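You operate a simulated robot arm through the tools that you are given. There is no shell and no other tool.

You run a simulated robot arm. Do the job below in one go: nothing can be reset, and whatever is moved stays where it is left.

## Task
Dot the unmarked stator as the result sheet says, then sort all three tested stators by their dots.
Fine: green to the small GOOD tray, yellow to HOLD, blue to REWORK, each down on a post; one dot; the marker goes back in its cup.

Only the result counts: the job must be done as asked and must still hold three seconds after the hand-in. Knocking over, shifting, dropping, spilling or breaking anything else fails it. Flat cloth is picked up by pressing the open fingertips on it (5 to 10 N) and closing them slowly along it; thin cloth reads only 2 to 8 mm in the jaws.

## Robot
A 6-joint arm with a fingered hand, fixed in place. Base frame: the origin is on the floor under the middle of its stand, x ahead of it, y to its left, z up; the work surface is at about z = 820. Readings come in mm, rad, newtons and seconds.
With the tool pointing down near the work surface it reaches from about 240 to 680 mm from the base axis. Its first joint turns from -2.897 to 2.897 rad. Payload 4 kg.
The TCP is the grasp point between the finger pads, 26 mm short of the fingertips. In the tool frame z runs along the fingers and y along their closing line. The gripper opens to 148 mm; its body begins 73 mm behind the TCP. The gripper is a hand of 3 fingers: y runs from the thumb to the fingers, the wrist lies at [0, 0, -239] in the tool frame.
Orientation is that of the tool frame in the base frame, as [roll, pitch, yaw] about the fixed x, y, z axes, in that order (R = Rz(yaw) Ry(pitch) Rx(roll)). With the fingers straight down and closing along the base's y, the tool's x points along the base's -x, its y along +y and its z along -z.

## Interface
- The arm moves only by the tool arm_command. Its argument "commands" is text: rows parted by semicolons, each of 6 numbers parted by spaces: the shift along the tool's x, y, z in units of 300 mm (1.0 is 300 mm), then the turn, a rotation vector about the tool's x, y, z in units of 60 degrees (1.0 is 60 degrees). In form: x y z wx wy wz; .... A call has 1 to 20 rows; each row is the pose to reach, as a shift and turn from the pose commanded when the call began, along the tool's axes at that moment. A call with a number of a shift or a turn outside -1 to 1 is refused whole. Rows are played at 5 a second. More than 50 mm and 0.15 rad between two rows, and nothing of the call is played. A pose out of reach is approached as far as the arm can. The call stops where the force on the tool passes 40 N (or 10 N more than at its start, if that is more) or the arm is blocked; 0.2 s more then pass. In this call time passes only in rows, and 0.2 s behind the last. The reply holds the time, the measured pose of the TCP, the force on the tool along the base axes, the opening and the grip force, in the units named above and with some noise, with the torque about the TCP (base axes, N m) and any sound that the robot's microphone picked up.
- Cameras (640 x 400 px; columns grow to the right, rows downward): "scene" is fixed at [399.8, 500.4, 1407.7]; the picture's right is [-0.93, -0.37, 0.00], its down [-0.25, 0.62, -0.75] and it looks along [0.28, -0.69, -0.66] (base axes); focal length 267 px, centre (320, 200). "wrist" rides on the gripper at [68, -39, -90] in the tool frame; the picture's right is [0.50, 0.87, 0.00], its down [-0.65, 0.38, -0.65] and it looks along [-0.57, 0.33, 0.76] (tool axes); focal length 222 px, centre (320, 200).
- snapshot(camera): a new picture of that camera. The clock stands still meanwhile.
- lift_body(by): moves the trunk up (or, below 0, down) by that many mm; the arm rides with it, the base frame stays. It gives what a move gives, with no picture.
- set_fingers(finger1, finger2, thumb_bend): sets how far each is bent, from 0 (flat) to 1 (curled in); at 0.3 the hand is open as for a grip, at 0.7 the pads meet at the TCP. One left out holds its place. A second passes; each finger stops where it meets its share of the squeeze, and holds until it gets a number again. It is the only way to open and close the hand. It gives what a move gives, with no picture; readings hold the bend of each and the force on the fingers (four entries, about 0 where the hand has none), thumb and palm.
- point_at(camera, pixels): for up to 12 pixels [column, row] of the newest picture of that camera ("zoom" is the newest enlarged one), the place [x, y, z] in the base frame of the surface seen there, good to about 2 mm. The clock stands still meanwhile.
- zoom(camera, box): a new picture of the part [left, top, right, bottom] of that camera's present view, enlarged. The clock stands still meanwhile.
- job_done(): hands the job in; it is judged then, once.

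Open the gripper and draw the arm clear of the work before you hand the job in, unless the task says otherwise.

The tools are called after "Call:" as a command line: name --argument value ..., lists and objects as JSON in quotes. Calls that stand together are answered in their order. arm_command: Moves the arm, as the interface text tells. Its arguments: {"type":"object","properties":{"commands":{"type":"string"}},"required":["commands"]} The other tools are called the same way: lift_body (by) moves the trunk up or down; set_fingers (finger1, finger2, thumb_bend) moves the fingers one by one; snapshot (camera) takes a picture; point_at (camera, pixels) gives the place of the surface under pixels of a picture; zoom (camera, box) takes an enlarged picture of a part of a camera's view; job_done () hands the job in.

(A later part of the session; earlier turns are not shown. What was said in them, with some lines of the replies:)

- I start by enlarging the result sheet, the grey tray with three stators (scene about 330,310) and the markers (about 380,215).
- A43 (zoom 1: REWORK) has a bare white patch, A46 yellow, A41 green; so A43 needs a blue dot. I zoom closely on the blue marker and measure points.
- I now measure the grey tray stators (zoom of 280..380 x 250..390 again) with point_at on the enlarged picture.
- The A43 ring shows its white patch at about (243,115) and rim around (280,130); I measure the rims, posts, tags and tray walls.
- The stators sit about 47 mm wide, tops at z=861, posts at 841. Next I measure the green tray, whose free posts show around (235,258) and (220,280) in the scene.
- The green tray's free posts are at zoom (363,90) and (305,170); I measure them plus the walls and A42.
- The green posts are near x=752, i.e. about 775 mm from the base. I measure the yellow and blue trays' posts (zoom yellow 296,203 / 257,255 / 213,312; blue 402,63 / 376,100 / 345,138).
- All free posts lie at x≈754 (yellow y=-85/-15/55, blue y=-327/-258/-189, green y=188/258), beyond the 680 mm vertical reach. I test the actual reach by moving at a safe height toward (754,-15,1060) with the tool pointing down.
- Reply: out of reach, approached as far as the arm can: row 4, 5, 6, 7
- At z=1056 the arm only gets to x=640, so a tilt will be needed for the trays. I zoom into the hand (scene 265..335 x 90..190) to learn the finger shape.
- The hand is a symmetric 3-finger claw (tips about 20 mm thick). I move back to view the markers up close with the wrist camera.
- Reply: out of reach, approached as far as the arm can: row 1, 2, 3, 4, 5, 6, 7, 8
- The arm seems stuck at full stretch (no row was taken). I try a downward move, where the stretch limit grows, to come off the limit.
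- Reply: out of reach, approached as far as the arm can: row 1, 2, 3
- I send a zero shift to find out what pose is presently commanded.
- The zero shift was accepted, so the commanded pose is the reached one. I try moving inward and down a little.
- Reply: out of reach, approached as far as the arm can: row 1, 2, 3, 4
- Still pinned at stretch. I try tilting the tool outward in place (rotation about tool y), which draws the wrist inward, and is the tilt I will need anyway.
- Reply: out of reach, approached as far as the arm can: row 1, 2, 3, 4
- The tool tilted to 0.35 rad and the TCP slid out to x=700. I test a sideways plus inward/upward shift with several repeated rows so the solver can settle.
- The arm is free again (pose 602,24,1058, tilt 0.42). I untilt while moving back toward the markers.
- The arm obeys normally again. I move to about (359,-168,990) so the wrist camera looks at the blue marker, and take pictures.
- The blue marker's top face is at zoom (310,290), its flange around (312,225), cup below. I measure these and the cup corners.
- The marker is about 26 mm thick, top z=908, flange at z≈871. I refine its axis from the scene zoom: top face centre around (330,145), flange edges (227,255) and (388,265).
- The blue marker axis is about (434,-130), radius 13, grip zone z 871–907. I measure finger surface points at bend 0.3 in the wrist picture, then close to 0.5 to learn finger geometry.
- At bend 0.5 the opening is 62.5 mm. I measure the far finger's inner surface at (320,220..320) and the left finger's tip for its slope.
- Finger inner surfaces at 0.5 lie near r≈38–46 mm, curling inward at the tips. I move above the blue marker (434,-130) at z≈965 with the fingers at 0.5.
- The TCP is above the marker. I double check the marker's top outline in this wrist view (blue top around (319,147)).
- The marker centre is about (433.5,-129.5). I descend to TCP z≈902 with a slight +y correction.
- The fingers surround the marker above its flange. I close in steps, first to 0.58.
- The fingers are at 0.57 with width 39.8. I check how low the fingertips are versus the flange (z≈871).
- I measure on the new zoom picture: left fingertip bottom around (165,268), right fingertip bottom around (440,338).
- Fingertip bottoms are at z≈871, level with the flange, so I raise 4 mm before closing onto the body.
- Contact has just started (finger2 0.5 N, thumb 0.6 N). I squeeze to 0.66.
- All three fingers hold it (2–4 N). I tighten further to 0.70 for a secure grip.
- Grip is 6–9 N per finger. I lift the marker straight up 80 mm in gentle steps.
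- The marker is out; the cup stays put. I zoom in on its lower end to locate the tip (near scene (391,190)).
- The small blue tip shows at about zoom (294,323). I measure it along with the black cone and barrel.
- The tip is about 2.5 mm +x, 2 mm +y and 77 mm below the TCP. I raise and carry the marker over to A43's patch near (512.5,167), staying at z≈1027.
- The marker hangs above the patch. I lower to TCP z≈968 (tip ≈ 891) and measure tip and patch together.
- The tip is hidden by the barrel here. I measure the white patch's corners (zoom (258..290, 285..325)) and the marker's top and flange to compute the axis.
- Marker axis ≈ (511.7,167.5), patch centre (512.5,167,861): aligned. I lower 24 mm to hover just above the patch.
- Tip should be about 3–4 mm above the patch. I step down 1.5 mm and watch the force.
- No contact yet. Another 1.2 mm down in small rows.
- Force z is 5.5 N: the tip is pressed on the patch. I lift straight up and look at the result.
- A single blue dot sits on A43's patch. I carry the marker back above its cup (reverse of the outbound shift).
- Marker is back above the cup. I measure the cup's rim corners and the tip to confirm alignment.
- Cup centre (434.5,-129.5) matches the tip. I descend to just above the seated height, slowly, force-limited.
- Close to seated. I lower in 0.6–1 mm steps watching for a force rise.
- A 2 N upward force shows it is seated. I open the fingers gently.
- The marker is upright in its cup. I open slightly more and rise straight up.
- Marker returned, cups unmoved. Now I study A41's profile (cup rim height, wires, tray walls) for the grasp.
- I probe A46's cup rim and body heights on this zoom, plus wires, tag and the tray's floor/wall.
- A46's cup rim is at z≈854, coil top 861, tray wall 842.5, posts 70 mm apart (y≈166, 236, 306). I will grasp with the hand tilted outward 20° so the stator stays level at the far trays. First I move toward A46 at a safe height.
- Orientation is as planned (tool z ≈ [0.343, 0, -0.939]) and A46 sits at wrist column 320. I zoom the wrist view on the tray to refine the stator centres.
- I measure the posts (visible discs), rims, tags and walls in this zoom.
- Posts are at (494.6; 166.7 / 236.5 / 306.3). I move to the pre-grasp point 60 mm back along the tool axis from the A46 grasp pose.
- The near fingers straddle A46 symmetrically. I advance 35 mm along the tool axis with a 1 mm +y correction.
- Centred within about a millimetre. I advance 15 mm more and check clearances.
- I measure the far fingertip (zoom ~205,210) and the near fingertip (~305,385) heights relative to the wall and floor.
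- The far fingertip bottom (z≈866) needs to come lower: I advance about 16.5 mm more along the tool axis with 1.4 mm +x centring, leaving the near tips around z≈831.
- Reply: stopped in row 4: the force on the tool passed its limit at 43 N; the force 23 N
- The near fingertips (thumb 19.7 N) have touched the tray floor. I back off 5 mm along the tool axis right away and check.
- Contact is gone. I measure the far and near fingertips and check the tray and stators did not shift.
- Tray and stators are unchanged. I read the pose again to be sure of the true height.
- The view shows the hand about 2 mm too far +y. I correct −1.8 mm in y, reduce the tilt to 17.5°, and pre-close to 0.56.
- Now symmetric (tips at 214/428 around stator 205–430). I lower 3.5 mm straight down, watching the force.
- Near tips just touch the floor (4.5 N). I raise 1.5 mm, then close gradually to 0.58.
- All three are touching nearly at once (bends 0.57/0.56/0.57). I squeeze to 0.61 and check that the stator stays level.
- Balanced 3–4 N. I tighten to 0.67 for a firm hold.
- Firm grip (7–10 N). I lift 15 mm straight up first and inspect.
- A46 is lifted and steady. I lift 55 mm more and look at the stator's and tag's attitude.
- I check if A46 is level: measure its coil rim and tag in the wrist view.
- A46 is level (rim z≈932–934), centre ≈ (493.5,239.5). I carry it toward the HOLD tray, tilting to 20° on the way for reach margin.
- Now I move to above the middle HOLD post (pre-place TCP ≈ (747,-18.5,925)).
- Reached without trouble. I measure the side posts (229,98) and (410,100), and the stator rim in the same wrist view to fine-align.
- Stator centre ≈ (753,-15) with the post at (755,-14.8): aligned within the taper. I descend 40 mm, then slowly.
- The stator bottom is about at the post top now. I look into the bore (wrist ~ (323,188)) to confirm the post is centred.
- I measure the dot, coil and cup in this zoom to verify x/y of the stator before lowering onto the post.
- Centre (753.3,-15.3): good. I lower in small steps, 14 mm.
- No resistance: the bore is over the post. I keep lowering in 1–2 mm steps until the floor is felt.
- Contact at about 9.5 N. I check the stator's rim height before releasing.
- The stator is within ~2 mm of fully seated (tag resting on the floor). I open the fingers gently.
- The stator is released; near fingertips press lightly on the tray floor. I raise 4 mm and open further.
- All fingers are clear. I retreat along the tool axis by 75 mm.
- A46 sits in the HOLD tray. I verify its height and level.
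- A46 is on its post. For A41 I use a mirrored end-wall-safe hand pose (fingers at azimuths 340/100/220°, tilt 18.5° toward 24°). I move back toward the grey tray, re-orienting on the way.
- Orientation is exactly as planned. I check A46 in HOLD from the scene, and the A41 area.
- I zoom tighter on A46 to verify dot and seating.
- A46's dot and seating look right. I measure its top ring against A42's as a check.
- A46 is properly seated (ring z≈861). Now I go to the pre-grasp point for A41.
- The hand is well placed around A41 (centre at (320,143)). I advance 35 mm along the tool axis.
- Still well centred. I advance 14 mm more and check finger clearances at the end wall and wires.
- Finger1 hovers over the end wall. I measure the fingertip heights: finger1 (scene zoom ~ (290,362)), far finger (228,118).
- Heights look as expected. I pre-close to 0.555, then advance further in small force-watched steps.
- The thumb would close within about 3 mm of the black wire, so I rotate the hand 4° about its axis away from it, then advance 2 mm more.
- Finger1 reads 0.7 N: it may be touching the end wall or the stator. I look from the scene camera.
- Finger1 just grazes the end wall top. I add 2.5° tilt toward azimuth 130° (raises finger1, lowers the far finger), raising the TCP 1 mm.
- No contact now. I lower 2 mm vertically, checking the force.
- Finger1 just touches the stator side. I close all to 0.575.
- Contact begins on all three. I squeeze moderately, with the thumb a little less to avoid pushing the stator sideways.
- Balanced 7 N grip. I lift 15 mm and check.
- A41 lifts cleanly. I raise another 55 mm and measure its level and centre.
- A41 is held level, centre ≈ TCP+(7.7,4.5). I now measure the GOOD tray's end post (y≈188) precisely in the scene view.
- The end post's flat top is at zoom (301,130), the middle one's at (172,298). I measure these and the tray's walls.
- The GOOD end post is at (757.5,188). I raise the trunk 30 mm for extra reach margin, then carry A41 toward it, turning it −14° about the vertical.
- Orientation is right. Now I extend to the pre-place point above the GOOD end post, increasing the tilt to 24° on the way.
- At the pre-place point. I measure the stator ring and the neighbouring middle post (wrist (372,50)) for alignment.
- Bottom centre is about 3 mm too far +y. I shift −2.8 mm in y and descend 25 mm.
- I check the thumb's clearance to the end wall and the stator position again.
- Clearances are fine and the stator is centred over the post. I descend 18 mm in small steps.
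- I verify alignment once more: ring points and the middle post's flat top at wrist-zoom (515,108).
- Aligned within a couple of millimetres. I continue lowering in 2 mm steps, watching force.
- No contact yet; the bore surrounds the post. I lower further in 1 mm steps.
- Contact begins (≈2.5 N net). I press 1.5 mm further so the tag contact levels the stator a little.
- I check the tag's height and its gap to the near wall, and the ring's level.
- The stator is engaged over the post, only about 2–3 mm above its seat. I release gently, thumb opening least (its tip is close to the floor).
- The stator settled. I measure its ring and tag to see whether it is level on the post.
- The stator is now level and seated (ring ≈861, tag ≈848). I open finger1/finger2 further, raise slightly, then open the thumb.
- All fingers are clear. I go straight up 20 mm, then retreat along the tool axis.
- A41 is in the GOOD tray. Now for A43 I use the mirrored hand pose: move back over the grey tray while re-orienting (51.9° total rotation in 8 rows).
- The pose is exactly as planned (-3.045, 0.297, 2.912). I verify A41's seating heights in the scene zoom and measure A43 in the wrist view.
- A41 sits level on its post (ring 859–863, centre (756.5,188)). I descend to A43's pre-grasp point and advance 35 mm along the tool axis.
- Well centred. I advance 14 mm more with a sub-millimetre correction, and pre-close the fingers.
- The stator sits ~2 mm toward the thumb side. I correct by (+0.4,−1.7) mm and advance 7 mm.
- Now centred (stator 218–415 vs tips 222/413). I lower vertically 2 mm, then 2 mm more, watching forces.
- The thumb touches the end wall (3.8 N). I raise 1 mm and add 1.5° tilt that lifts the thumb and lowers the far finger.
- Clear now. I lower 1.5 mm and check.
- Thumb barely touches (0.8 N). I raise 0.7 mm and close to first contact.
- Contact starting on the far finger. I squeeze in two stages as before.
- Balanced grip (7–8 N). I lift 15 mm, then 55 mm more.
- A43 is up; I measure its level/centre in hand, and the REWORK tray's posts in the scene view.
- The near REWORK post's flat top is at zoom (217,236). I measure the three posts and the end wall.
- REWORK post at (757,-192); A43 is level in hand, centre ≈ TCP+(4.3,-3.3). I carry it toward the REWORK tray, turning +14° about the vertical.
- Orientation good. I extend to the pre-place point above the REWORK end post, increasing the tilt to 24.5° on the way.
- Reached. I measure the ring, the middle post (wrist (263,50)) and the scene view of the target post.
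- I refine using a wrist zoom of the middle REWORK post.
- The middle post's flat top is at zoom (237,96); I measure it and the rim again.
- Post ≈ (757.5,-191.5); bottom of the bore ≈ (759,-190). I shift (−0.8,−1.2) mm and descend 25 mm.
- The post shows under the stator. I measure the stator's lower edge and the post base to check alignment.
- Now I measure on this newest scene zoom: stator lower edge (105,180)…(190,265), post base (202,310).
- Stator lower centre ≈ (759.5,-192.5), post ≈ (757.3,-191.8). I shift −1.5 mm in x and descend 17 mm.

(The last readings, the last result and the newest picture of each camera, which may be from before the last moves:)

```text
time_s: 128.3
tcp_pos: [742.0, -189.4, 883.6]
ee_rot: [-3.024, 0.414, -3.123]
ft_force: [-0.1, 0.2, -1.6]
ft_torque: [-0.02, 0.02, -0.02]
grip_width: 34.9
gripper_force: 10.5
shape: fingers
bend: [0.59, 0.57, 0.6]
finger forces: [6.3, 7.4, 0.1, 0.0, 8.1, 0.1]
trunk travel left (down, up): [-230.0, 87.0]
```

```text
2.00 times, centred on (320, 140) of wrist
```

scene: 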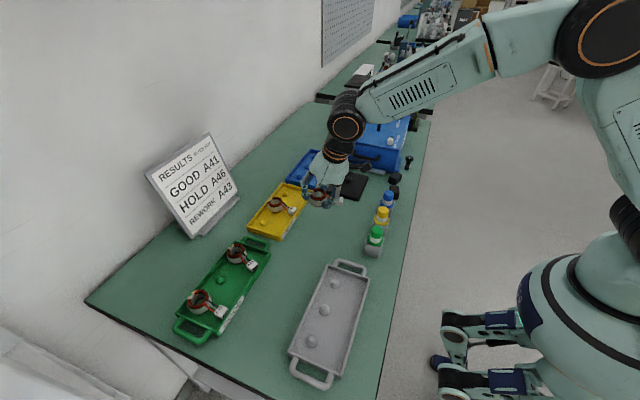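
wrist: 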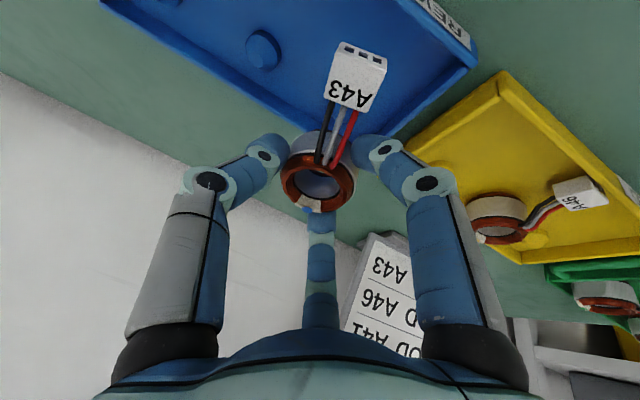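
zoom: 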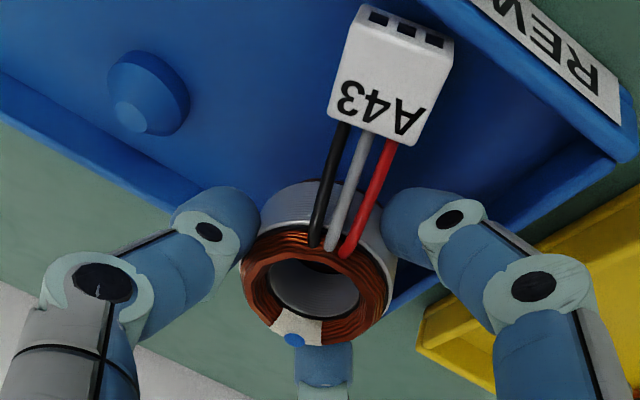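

I re-check the stator's position after this step (x read 742).

Call:
zoom --camera "scene" --box '[293, 155, 323, 185]'

Call:
point_at --camera "zoom" --pixels '[[142, 153], [113, 240], [140, 275], [185, 300], [230, 290], [250, 240], [160, 310], [200, 322], [420, 290], [385, 310]]'

Call:
arm_command --commands "0 0 0 0 0 0; 0 0 0 0 0 0"

```text
13.33 times, centred on (308, 170) of scene
```

zoom: 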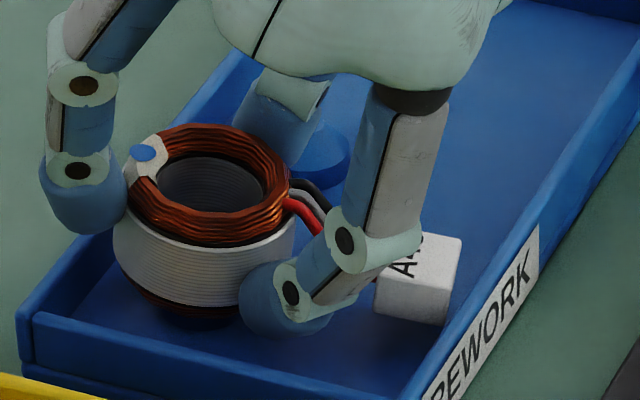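

```text
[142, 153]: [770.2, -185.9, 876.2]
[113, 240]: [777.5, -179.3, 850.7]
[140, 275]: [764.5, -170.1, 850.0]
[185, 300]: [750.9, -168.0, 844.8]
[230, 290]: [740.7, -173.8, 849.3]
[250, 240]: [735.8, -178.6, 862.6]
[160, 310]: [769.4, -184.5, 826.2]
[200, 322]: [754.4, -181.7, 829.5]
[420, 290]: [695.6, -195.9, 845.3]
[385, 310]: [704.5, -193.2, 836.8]
```

```text
time_s: 128.9
tcp_pos: [744.0, -190.3, 883.9]
ee_rot: [-3.023, 0.414, -3.123]
ft_force: [-0.2, -0.4, -1.7]
ft_torque: [0.01, 0.0, 0.05]
grip_width: 34.9
gripper_force: 10.1
shape: fingers
bend: [0.59, 0.57, 0.6]
finger forces: [6.3, 7.3, 0.1, 0.0, 8.1, 0.0]
trunk travel left (down, up): [-230.0, 87.0]
```

Lower part is centred at (757,-191.5), right on the post. I keep descending in small steps.

Call:
arm_command --commands "0.0027 0.0007 0.0061 0 0 0; 0.0054 0.0014 0.0121 0 0 0; 0.0054 0.0014 0.0121 0 0 0"

Call:
arm_command --commands "0.0013 0.0004 0.003 0 0 0; 0.0027 0.0007 0.0061 0 0 0; 0.0027 0.0007 0.0061 0 0 0"

Call:
arm_command --commands "0.0013 0.0004 0.003 0 0 0; 0.0027 0.0007 0.0061 0 0 0; 0.0027 0.0007 0.0061 0 0 0"

```text
time_s: 129.7
tcp_pos: [742.3, -190.0, 879.2]
ee_rot: [-3.024, 0.413, -3.123]
ft_force: [0.1, -0.2, -0.6]
ft_torque: [0.03, 0.01, 0.03]
grip_width: 35.0
gripper_force: 10.6
shape: fingers
bend: [0.59, 0.57, 0.6]
finger forces: [6.4, 7.4, 0.0, 0.1, 8.0, 0.0]
trunk travel left (down, up): [-230.0, 87.0]
```

```text
time_s: 130.5
tcp_pos: [742.3, -190.3, 878.3]
ee_rot: [-3.023, 0.414, -3.122]
ft_force: [-0.5, -0.3, -1.5]
ft_torque: [0.04, 0.02, -0.05]
grip_width: 35.2
gripper_force: 11.1
shape: fingers
bend: [0.59, 0.57, 0.6]
finger forces: [6.2, 7.4, 0.0, 0.1, 8.1, 0.0]
trunk travel left (down, up): [-230.0, 87.0]
```

```text
time_s: 131.3
tcp_pos: [741.8, -189.6, 875.0]
ee_rot: [-3.023, 0.416, -3.122]
ft_force: [-0.5, -0.3, -0.8]
ft_torque: [0.02, 0.06, 0.03]
grip_width: 34.9
gripper_force: 11.2
shape: fingers
bend: [0.59, 0.57, 0.6]
finger forces: [6.4, 7.5, 0.0, 0.1, 8.1, 0.0]
trunk travel left (down, up): [-230.0, 87.0]
```

No contact yet at z≈875.5. I go on with 1 mm steps.

Call:
arm_command --commands "0.0013 0.0004 0.003 0 0 0; 0.0013 0.0004 0.003 0 0 0"

Call:
arm_command --commands "0.0013 0.0004 0.003 0 0 0; 0.0013 0.0004 0.003 0 0 0"

Call:
zoom --camera "scene" --box '[293, 155, 323, 190]'

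```text
time_s: 131.9
tcp_pos: [743.5, -190.2, 875.0]
ee_rot: [-3.024, 0.414, -3.122]
ft_force: [0.3, -0.8, -0.1]
ft_torque: [0.01, 0.04, -0.01]
grip_width: 34.8
gripper_force: 11.3
shape: fingers
bend: [0.59, 0.57, 0.6]
finger forces: [6.9, 7.8, 0.0, 0.0, 8.1, 0.0]
trunk travel left (down, up): [-230.0, 87.0]
```

```text
time_s: 132.5
tcp_pos: [744.3, -189.6, 873.9]
ee_rot: [-3.023, 0.412, -3.122]
ft_force: [1.1, -0.4, 2.6]
ft_torque: [-0.04, 0.05, 0.01]
grip_width: 34.8
gripper_force: 12.6
shape: fingers
bend: [0.59, 0.57, 0.6]
finger forces: [7.1, 8.2, 0.0, 0.0, 8.4, 0.1]
trunk travel left (down, up): [-230.0, 87.0]
```

```text
11.43 times, centred on (308, 172) of scene
```

zoom: 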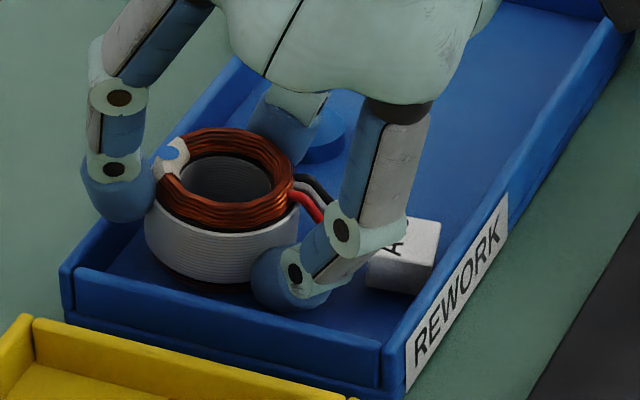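

Contact (≈4 N net). I check ring height and then release in small steps.

Call:
point_at --camera "zoom" --pixels '[[172, 153], [205, 135], [270, 150], [285, 190], [230, 215], [175, 195], [150, 235], [200, 275], [410, 240], [400, 285]]'

Call:
set_fingers --finger1 0.585 --finger2 0.57 --thumb_bend 0.585

Call:
zoom --camera "scene" --box '[293, 155, 323, 190]'

```text
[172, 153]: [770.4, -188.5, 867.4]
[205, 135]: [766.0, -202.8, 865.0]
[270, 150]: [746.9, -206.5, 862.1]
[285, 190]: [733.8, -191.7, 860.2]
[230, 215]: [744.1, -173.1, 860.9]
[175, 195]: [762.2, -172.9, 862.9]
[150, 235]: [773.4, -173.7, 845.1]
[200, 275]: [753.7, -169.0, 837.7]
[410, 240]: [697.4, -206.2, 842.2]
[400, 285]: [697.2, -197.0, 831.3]
```

```text
time_s: 133.5
tcp_pos: [743.3, -190.4, 873.0]
ee_rot: [-3.023, 0.412, -3.121]
ft_force: [0.3, -0.1, 0.6]
ft_torque: [0.01, -0.01, 0.01]
grip_width: 37.6
gripper_force: 1.5
shape: fingers
bend: [0.58, 0.55, 0.58]
finger forces: [0.4, 0.6, 0.0, 0.0, 1.0, 0.0]
trunk travel left (down, up): [-230.0, 87.0]
```

```text
11.43 times, centred on (308, 172) of scene
```

zoom: 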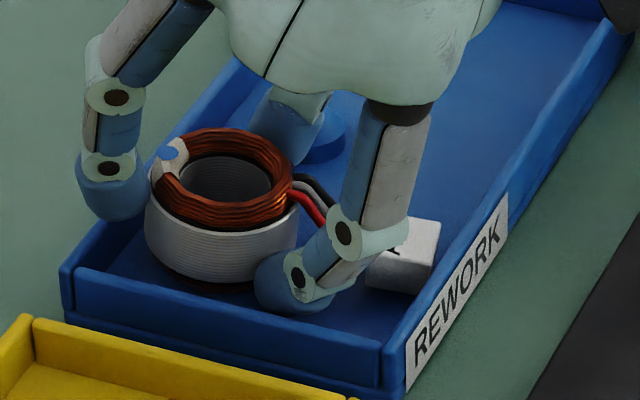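

Nearly released (forces ≤1 N) and the stator seems to have settled. I open a bit more.

Call:
set_fingers --finger1 0.575 --finger2 0.55 --thumb_bend 0.565

Call:
set_fingers --finger1 0.57 --finger2 0.535 --thumb_bend 0.545

Call:
zoom --camera "scene" --box '[293, 155, 323, 190]'

Call:
zoom --camera "wrist" --box '[230, 40, 410, 240]'

```text
time_s: 134.5
tcp_pos: [742.5, -189.8, 874.1]
ee_rot: [-3.022, 0.414, -3.121]
ft_force: [0.8, 0.3, -0.4]
ft_torque: [-0.01, 0.01, -0.01]
grip_width: 40.4
gripper_force: 0.1
shape: fingers
bend: [0.57, 0.55, 0.56]
finger forces: [0.0, 0.2, 0.0, 0.1, 0.0, 0.0]
trunk travel left (down, up): [-230.0, 87.0]
```

```text
time_s: 135.5
tcp_pos: [743.6, -191.2, 873.8]
ee_rot: [-3.021, 0.415, -3.123]
ft_force: [-0.2, 1.1, -0.7]
ft_torque: [0.03, -0.03, 0.02]
grip_width: 45.3
gripper_force: 0.1
shape: fingers
bend: [0.56, 0.53, 0.54]
finger forces: [0.0, 0.0, 0.0, 0.0, 0.0, 0.0]
trunk travel left (down, up): [-230.0, 87.0]
```

```text
11.43 times, centred on (308, 172) of scene
```

zoom: 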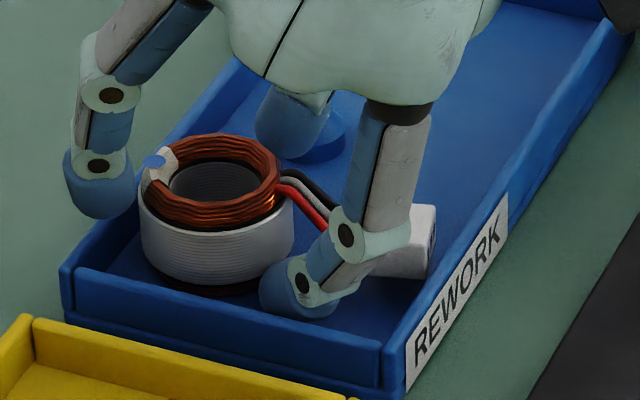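

```text
2.00 times, centred on (320, 140) of wrist
```

zoom: 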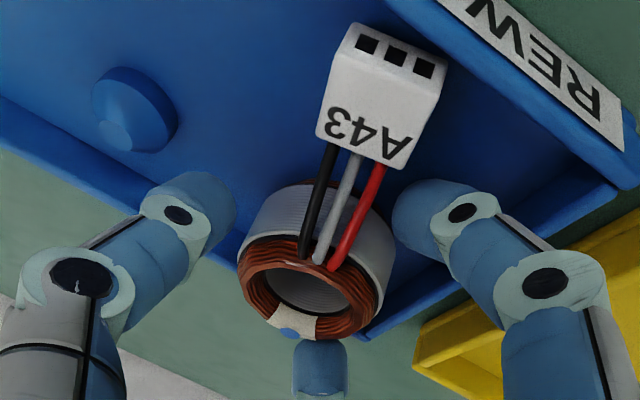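

Released; all fingers read zero. I measure the ring and tag for seating.

Call:
zoom --camera "scene" --box '[293, 155, 323, 190]'

Call:
point_at --camera "zoom" --pixels '[[155, 162], [195, 140], [260, 155], [275, 195], [210, 222], [160, 200], [145, 235], [190, 275], [425, 215], [410, 265], [225, 180]]'

```text
11.43 times, centred on (308, 172) of scene
```

zoom: 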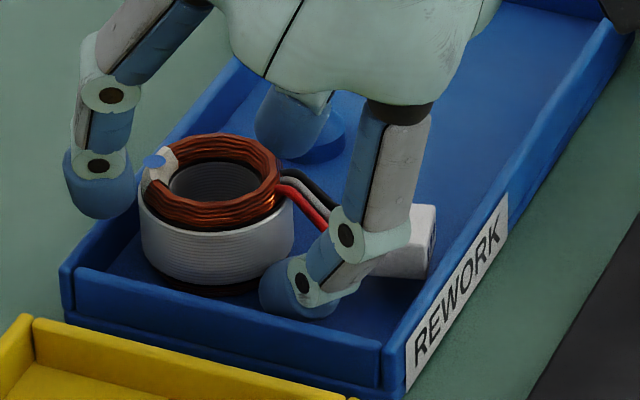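

```text
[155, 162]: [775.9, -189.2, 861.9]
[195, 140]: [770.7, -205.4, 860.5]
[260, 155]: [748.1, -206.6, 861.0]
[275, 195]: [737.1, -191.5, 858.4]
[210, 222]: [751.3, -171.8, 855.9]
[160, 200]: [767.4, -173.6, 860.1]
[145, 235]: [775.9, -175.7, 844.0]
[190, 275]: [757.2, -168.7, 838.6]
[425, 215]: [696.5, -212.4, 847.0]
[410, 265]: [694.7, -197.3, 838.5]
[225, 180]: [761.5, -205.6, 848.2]
```

A43 is seated level (ring ≈861, tag 847). I raise 4 mm, open the near finger, and withdraw upward then back along the tool axis.

Call:
arm_command --commands "-0.0027 -0.0007 -0.0061 0 0 0; -0.0054 -0.0014 -0.0121 0 0 0; -0.0054 -0.0014 -0.0121 0 0 0"

Call:
set_fingers --finger1 0.54 --finger2 0.53 --thumb_bend 0.535

Call:
arm_command --commands "-0.0134 -0.0036 -0.0303 0 0 0; -0.0268 -0.0072 -0.0606 0 0 0; -0.0268 -0.0072 -0.1106 0 0 0; -0.0268 -0.0072 -0.1806 0 0 0; -0.0268 -0.0072 -0.2606 0 0 0; -0.0268 -0.0072 -0.2606 0 0 0"

Call:
snapshot --camera "scene"

Call:
zoom --camera "scene" --box '[285, 145, 335, 195]'

```text
time_s: 136.3
tcp_pos: [742.5, -190.8, 876.4]
ee_rot: [-3.023, 0.413, -3.123]
ft_force: [0.4, 0.0, -0.3]
ft_torque: [0.03, 0.03, -0.02]
grip_width: 45.1
gripper_force: 0.0
shape: fingers
bend: [0.56, 0.53, 0.54]
finger forces: [0.0, 0.0, 0.1, 0.0, 0.0, 0.1]
trunk travel left (down, up): [-230.0, 87.0]
```

```text
time_s: 137.3
tcp_pos: [743.6, -190.6, 877.4]
ee_rot: [-3.022, 0.414, -3.121]
ft_force: [-0.3, 0.6, 0.2]
ft_torque: [-0.02, 0.0, -0.02]
grip_width: 50.3
gripper_force: 0.0
shape: fingers
bend: [0.54, 0.53, 0.53]
finger forces: [0.2, 0.0, 0.0, 0.0, 0.0, 0.0]
trunk travel left (down, up): [-230.0, 87.0]
```

```text
time_s: 138.7
tcp_pos: [719.1, -183.5, 952.0]
ee_rot: [-3.022, 0.412, -3.123]
ft_force: [-0.4, 0.2, -0.1]
ft_torque: [0.01, 0.0, 0.0]
grip_width: 50.3
gripper_force: 0.1
shape: fingers
bend: [0.54, 0.53, 0.53]
finger forces: [0.0, 0.0, 0.1, 0.0, 0.0, 0.1]
trunk travel left (down, up): [-230.0, 87.0]
```

```text
taken
```

scene: 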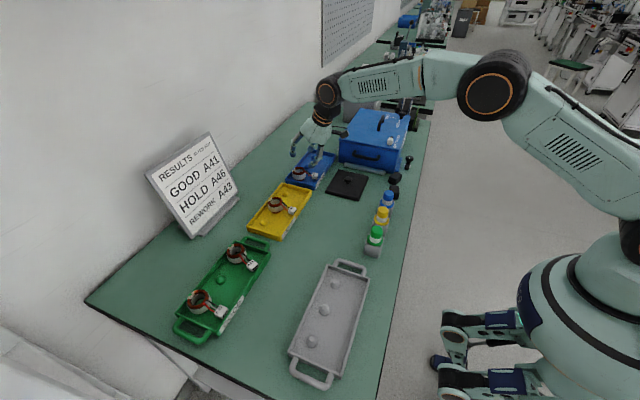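

```text
8.00 times, centred on (310, 170) of scene
```

zoom: 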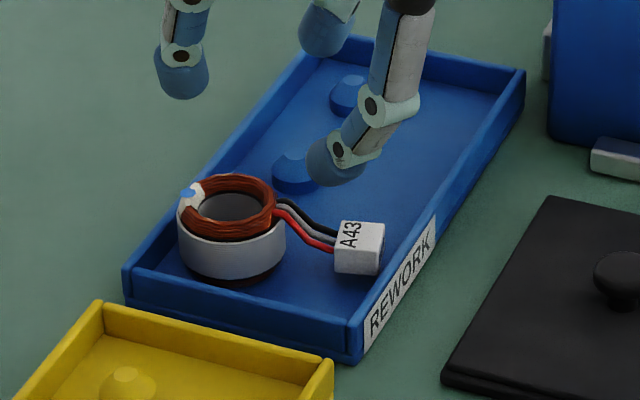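

All three stators are placed. I draw the arm up and back, clear of the work.

Call:
arm_command --commands "0.0623 0.0667 -0.0905 0 0 0; 0.1246 0.1334 -0.181 0 0 0; 0.1869 0.2001 -0.2715 0 0 0; 0.2492 0.2669 -0.362 0 0 0; 0.3114 0.3336 -0.4525 0 0 0; 0.3737 0.4003 -0.543 0 0 0; 0.436 0.467 -0.6335 0 0 0; 0.4983 0.5337 -0.724 0 0 0; 0.4983 0.5337 -0.724 0 0 0"

Call:
set_fingers --finger1 0.3 --finger2 0.3 --thumb_bend 0.3

Call:
snapshot --camera "scene"

Call:
zoom --camera "scene" --box '[290, 155, 330, 190]'

Call:
zoom --camera "scene" --box '[260, 185, 310, 225]'

Call:
zoom --camera "scene" --box '[180, 235, 275, 325]'

Call:
zoom --camera "scene" --box '[355, 170, 415, 260]'

```text
time_s: 140.7
tcp_pos: [502.3, -2.6, 1071.2]
ee_rot: [-3.024, 0.414, -3.122]
ft_force: [-0.1, -0.3, -0.2]
ft_torque: [0.01, -0.01, 0.01]
grip_width: 50.0
gripper_force: 0.1
shape: fingers
bend: [0.54, 0.53, 0.53]
finger forces: [0.1, 0.0, 0.1, 0.0, 0.1, 0.0]
trunk travel left (down, up): [-230.0, 87.0]
```

```text
time_s: 141.7
tcp_pos: [501.6, -2.4, 1072.3]
ee_rot: [-3.023, 0.413, -3.121]
ft_force: [-0.1, 0.6, 0.0]
ft_torque: [0.01, -0.04, 0.0]
grip_width: 126.8
gripper_force: 0.1
shape: fingers
bend: [0.3, 0.3, 0.3]
finger forces: [0.0, 0.0, 0.0, 0.0, 0.0, 0.0]
trunk travel left (down, up): [-230.0, 87.0]
```

```text
taken
```

scene: 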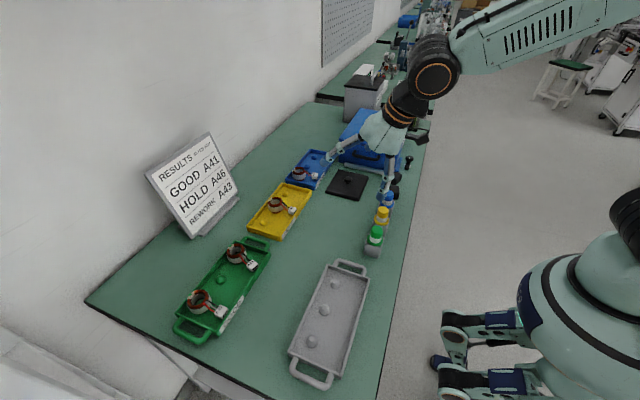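

```text
11.43 times, centred on (310, 172) of scene
```

zoom: 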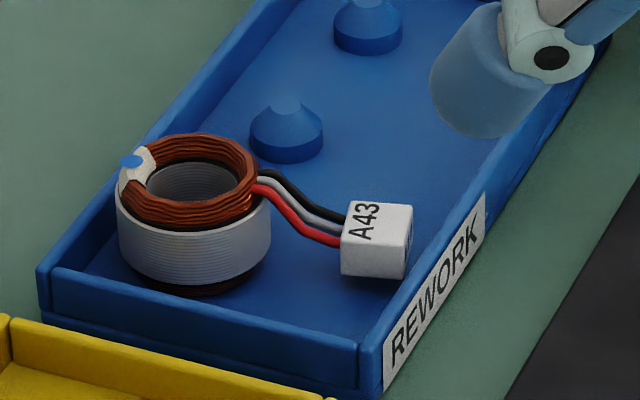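

```text
10.00 times, centred on (285, 205) of scene
```

zoom: 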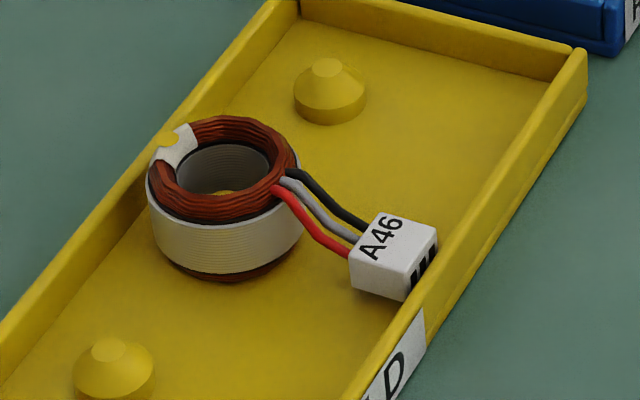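

```text
4.44 times, centred on (228, 280) of scene
```

zoom: 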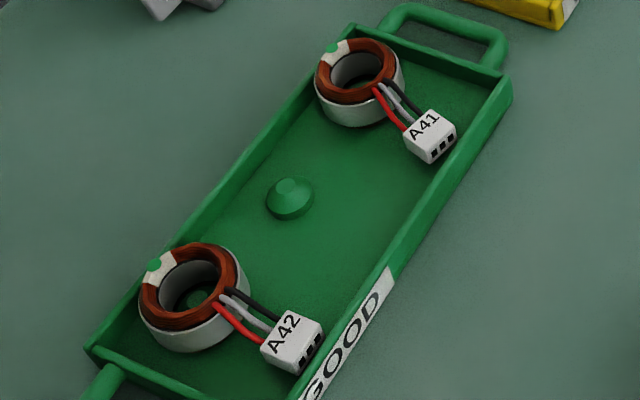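

```text
4.44 times, centred on (385, 215) of scene
```

zoom: 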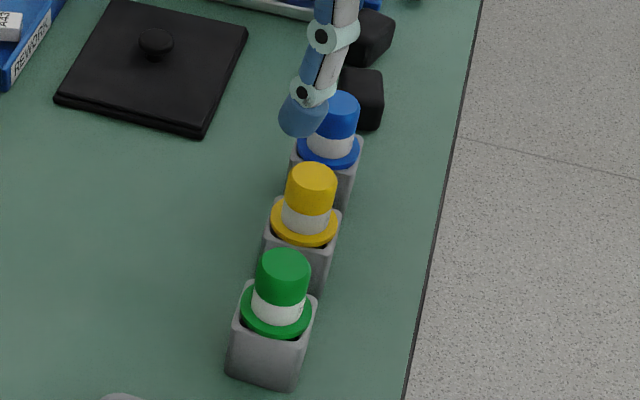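

Everything looks in place: A43 in REWORK with a blue dot, A46 in HOLD, A41 in GOOD, blue marker in its cup. I do a final height check of A43 and raise the arm further away.

Call:
arm_command --commands "0 0 -0.1 0 0 0; 0 0 -0.2 0 0 0; 0 0 -0.3 0 0 0; 0 0 -0.3 0 0 0"

Call:
zoom --camera "scene" --box '[290, 155, 330, 190]'

Call:
point_at --camera "zoom" --pixels '[[132, 162], [195, 140], [245, 165], [245, 205], [190, 215], [140, 195], [380, 215], [370, 260], [190, 180], [190, 290]]'

Call:
snapshot --camera "scene"

Call:
zoom --camera "scene" --box '[360, 170, 410, 220]'

```text
time_s: 142.7
tcp_pos: [463.9, 7.5, 1153.6]
ee_rot: [-3.022, 0.414, -3.119]
ft_force: [0.2, -1.2, -0.3]
ft_torque: [-0.01, 0.01, 0.0]
grip_width: 126.8
gripper_force: 0.1
shape: fingers
bend: [0.3, 0.3, 0.3]
finger forces: [0.0, 0.0, 0.0, 0.1, 0.0, 0.0]
trunk travel left (down, up): [-230.0, 87.0]
```

```text
11.43 times, centred on (310, 172) of scene
```

zoom: 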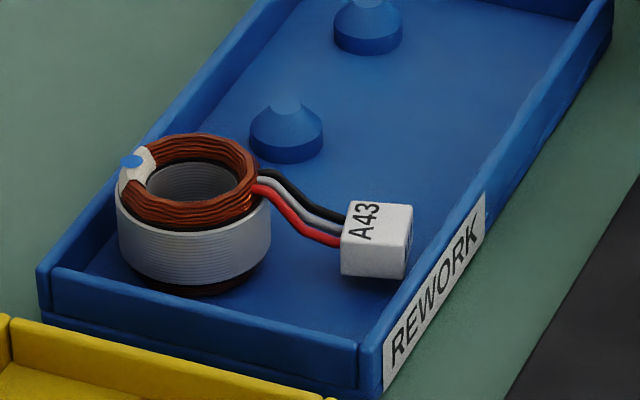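

```text
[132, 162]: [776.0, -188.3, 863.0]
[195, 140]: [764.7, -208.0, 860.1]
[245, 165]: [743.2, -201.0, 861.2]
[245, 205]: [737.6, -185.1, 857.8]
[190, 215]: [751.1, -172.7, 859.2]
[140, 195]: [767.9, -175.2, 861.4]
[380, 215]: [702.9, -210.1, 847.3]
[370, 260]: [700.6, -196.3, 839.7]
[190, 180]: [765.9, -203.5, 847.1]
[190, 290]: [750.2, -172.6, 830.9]
```

```text
taken
```

scene: 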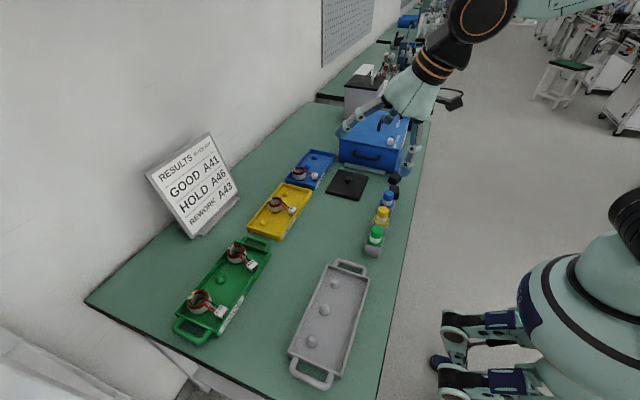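

```text
8.00 times, centred on (385, 195) of scene
```

zoom: 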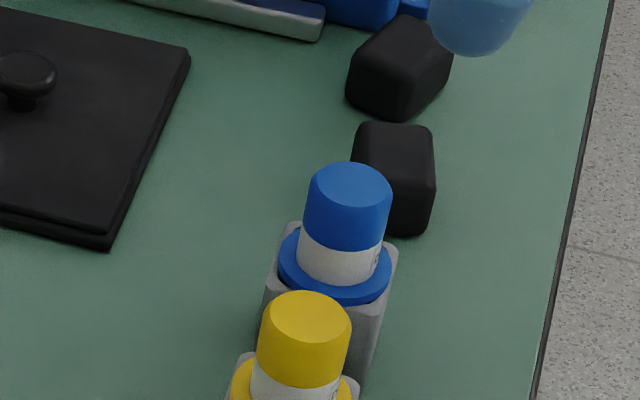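

A43's ring reads 858–863 mm all round (seated level on its post), the marker stands upright in its cup, the hand is open and clear. I hand the job in.

Call:
job_done

```text
The job is handed in.
```

I handed the job in with A43 dotted and all three stators sorted. The hand-in reply gave no verdict, so the result below is from my own checks.

- **Dot:** A43 was the unmarked stator. The sheet lists it as REWORK, so it got one blue dot on its white patch.
- **Marker:** the blue marker is back upright in its cup.
- **A41 (green dot):** on a post in the GOOD tray.
- **A46 (yellow dot):** on a post in the HOLD tray.
- **A43 (blue dot):** on a post in the REWORK tray.

In the camera measurements, all three sit level at about the same height as A42, which was already on a post.

- **Tray contact:** while I was reaching for A46, a fingertip pressed on the floor of the grey tray. The arm stopped at 43 N and I backed off; the tray and stators measured unmoved afterwards. There were also lighter touches (about 4 N or less) on the tray's end walls while I was gripping A41 and A43.
- **Trunk:** I raised the trunk 30 mm for reach and left it there.

The hand is open and the arm is clear of the work.
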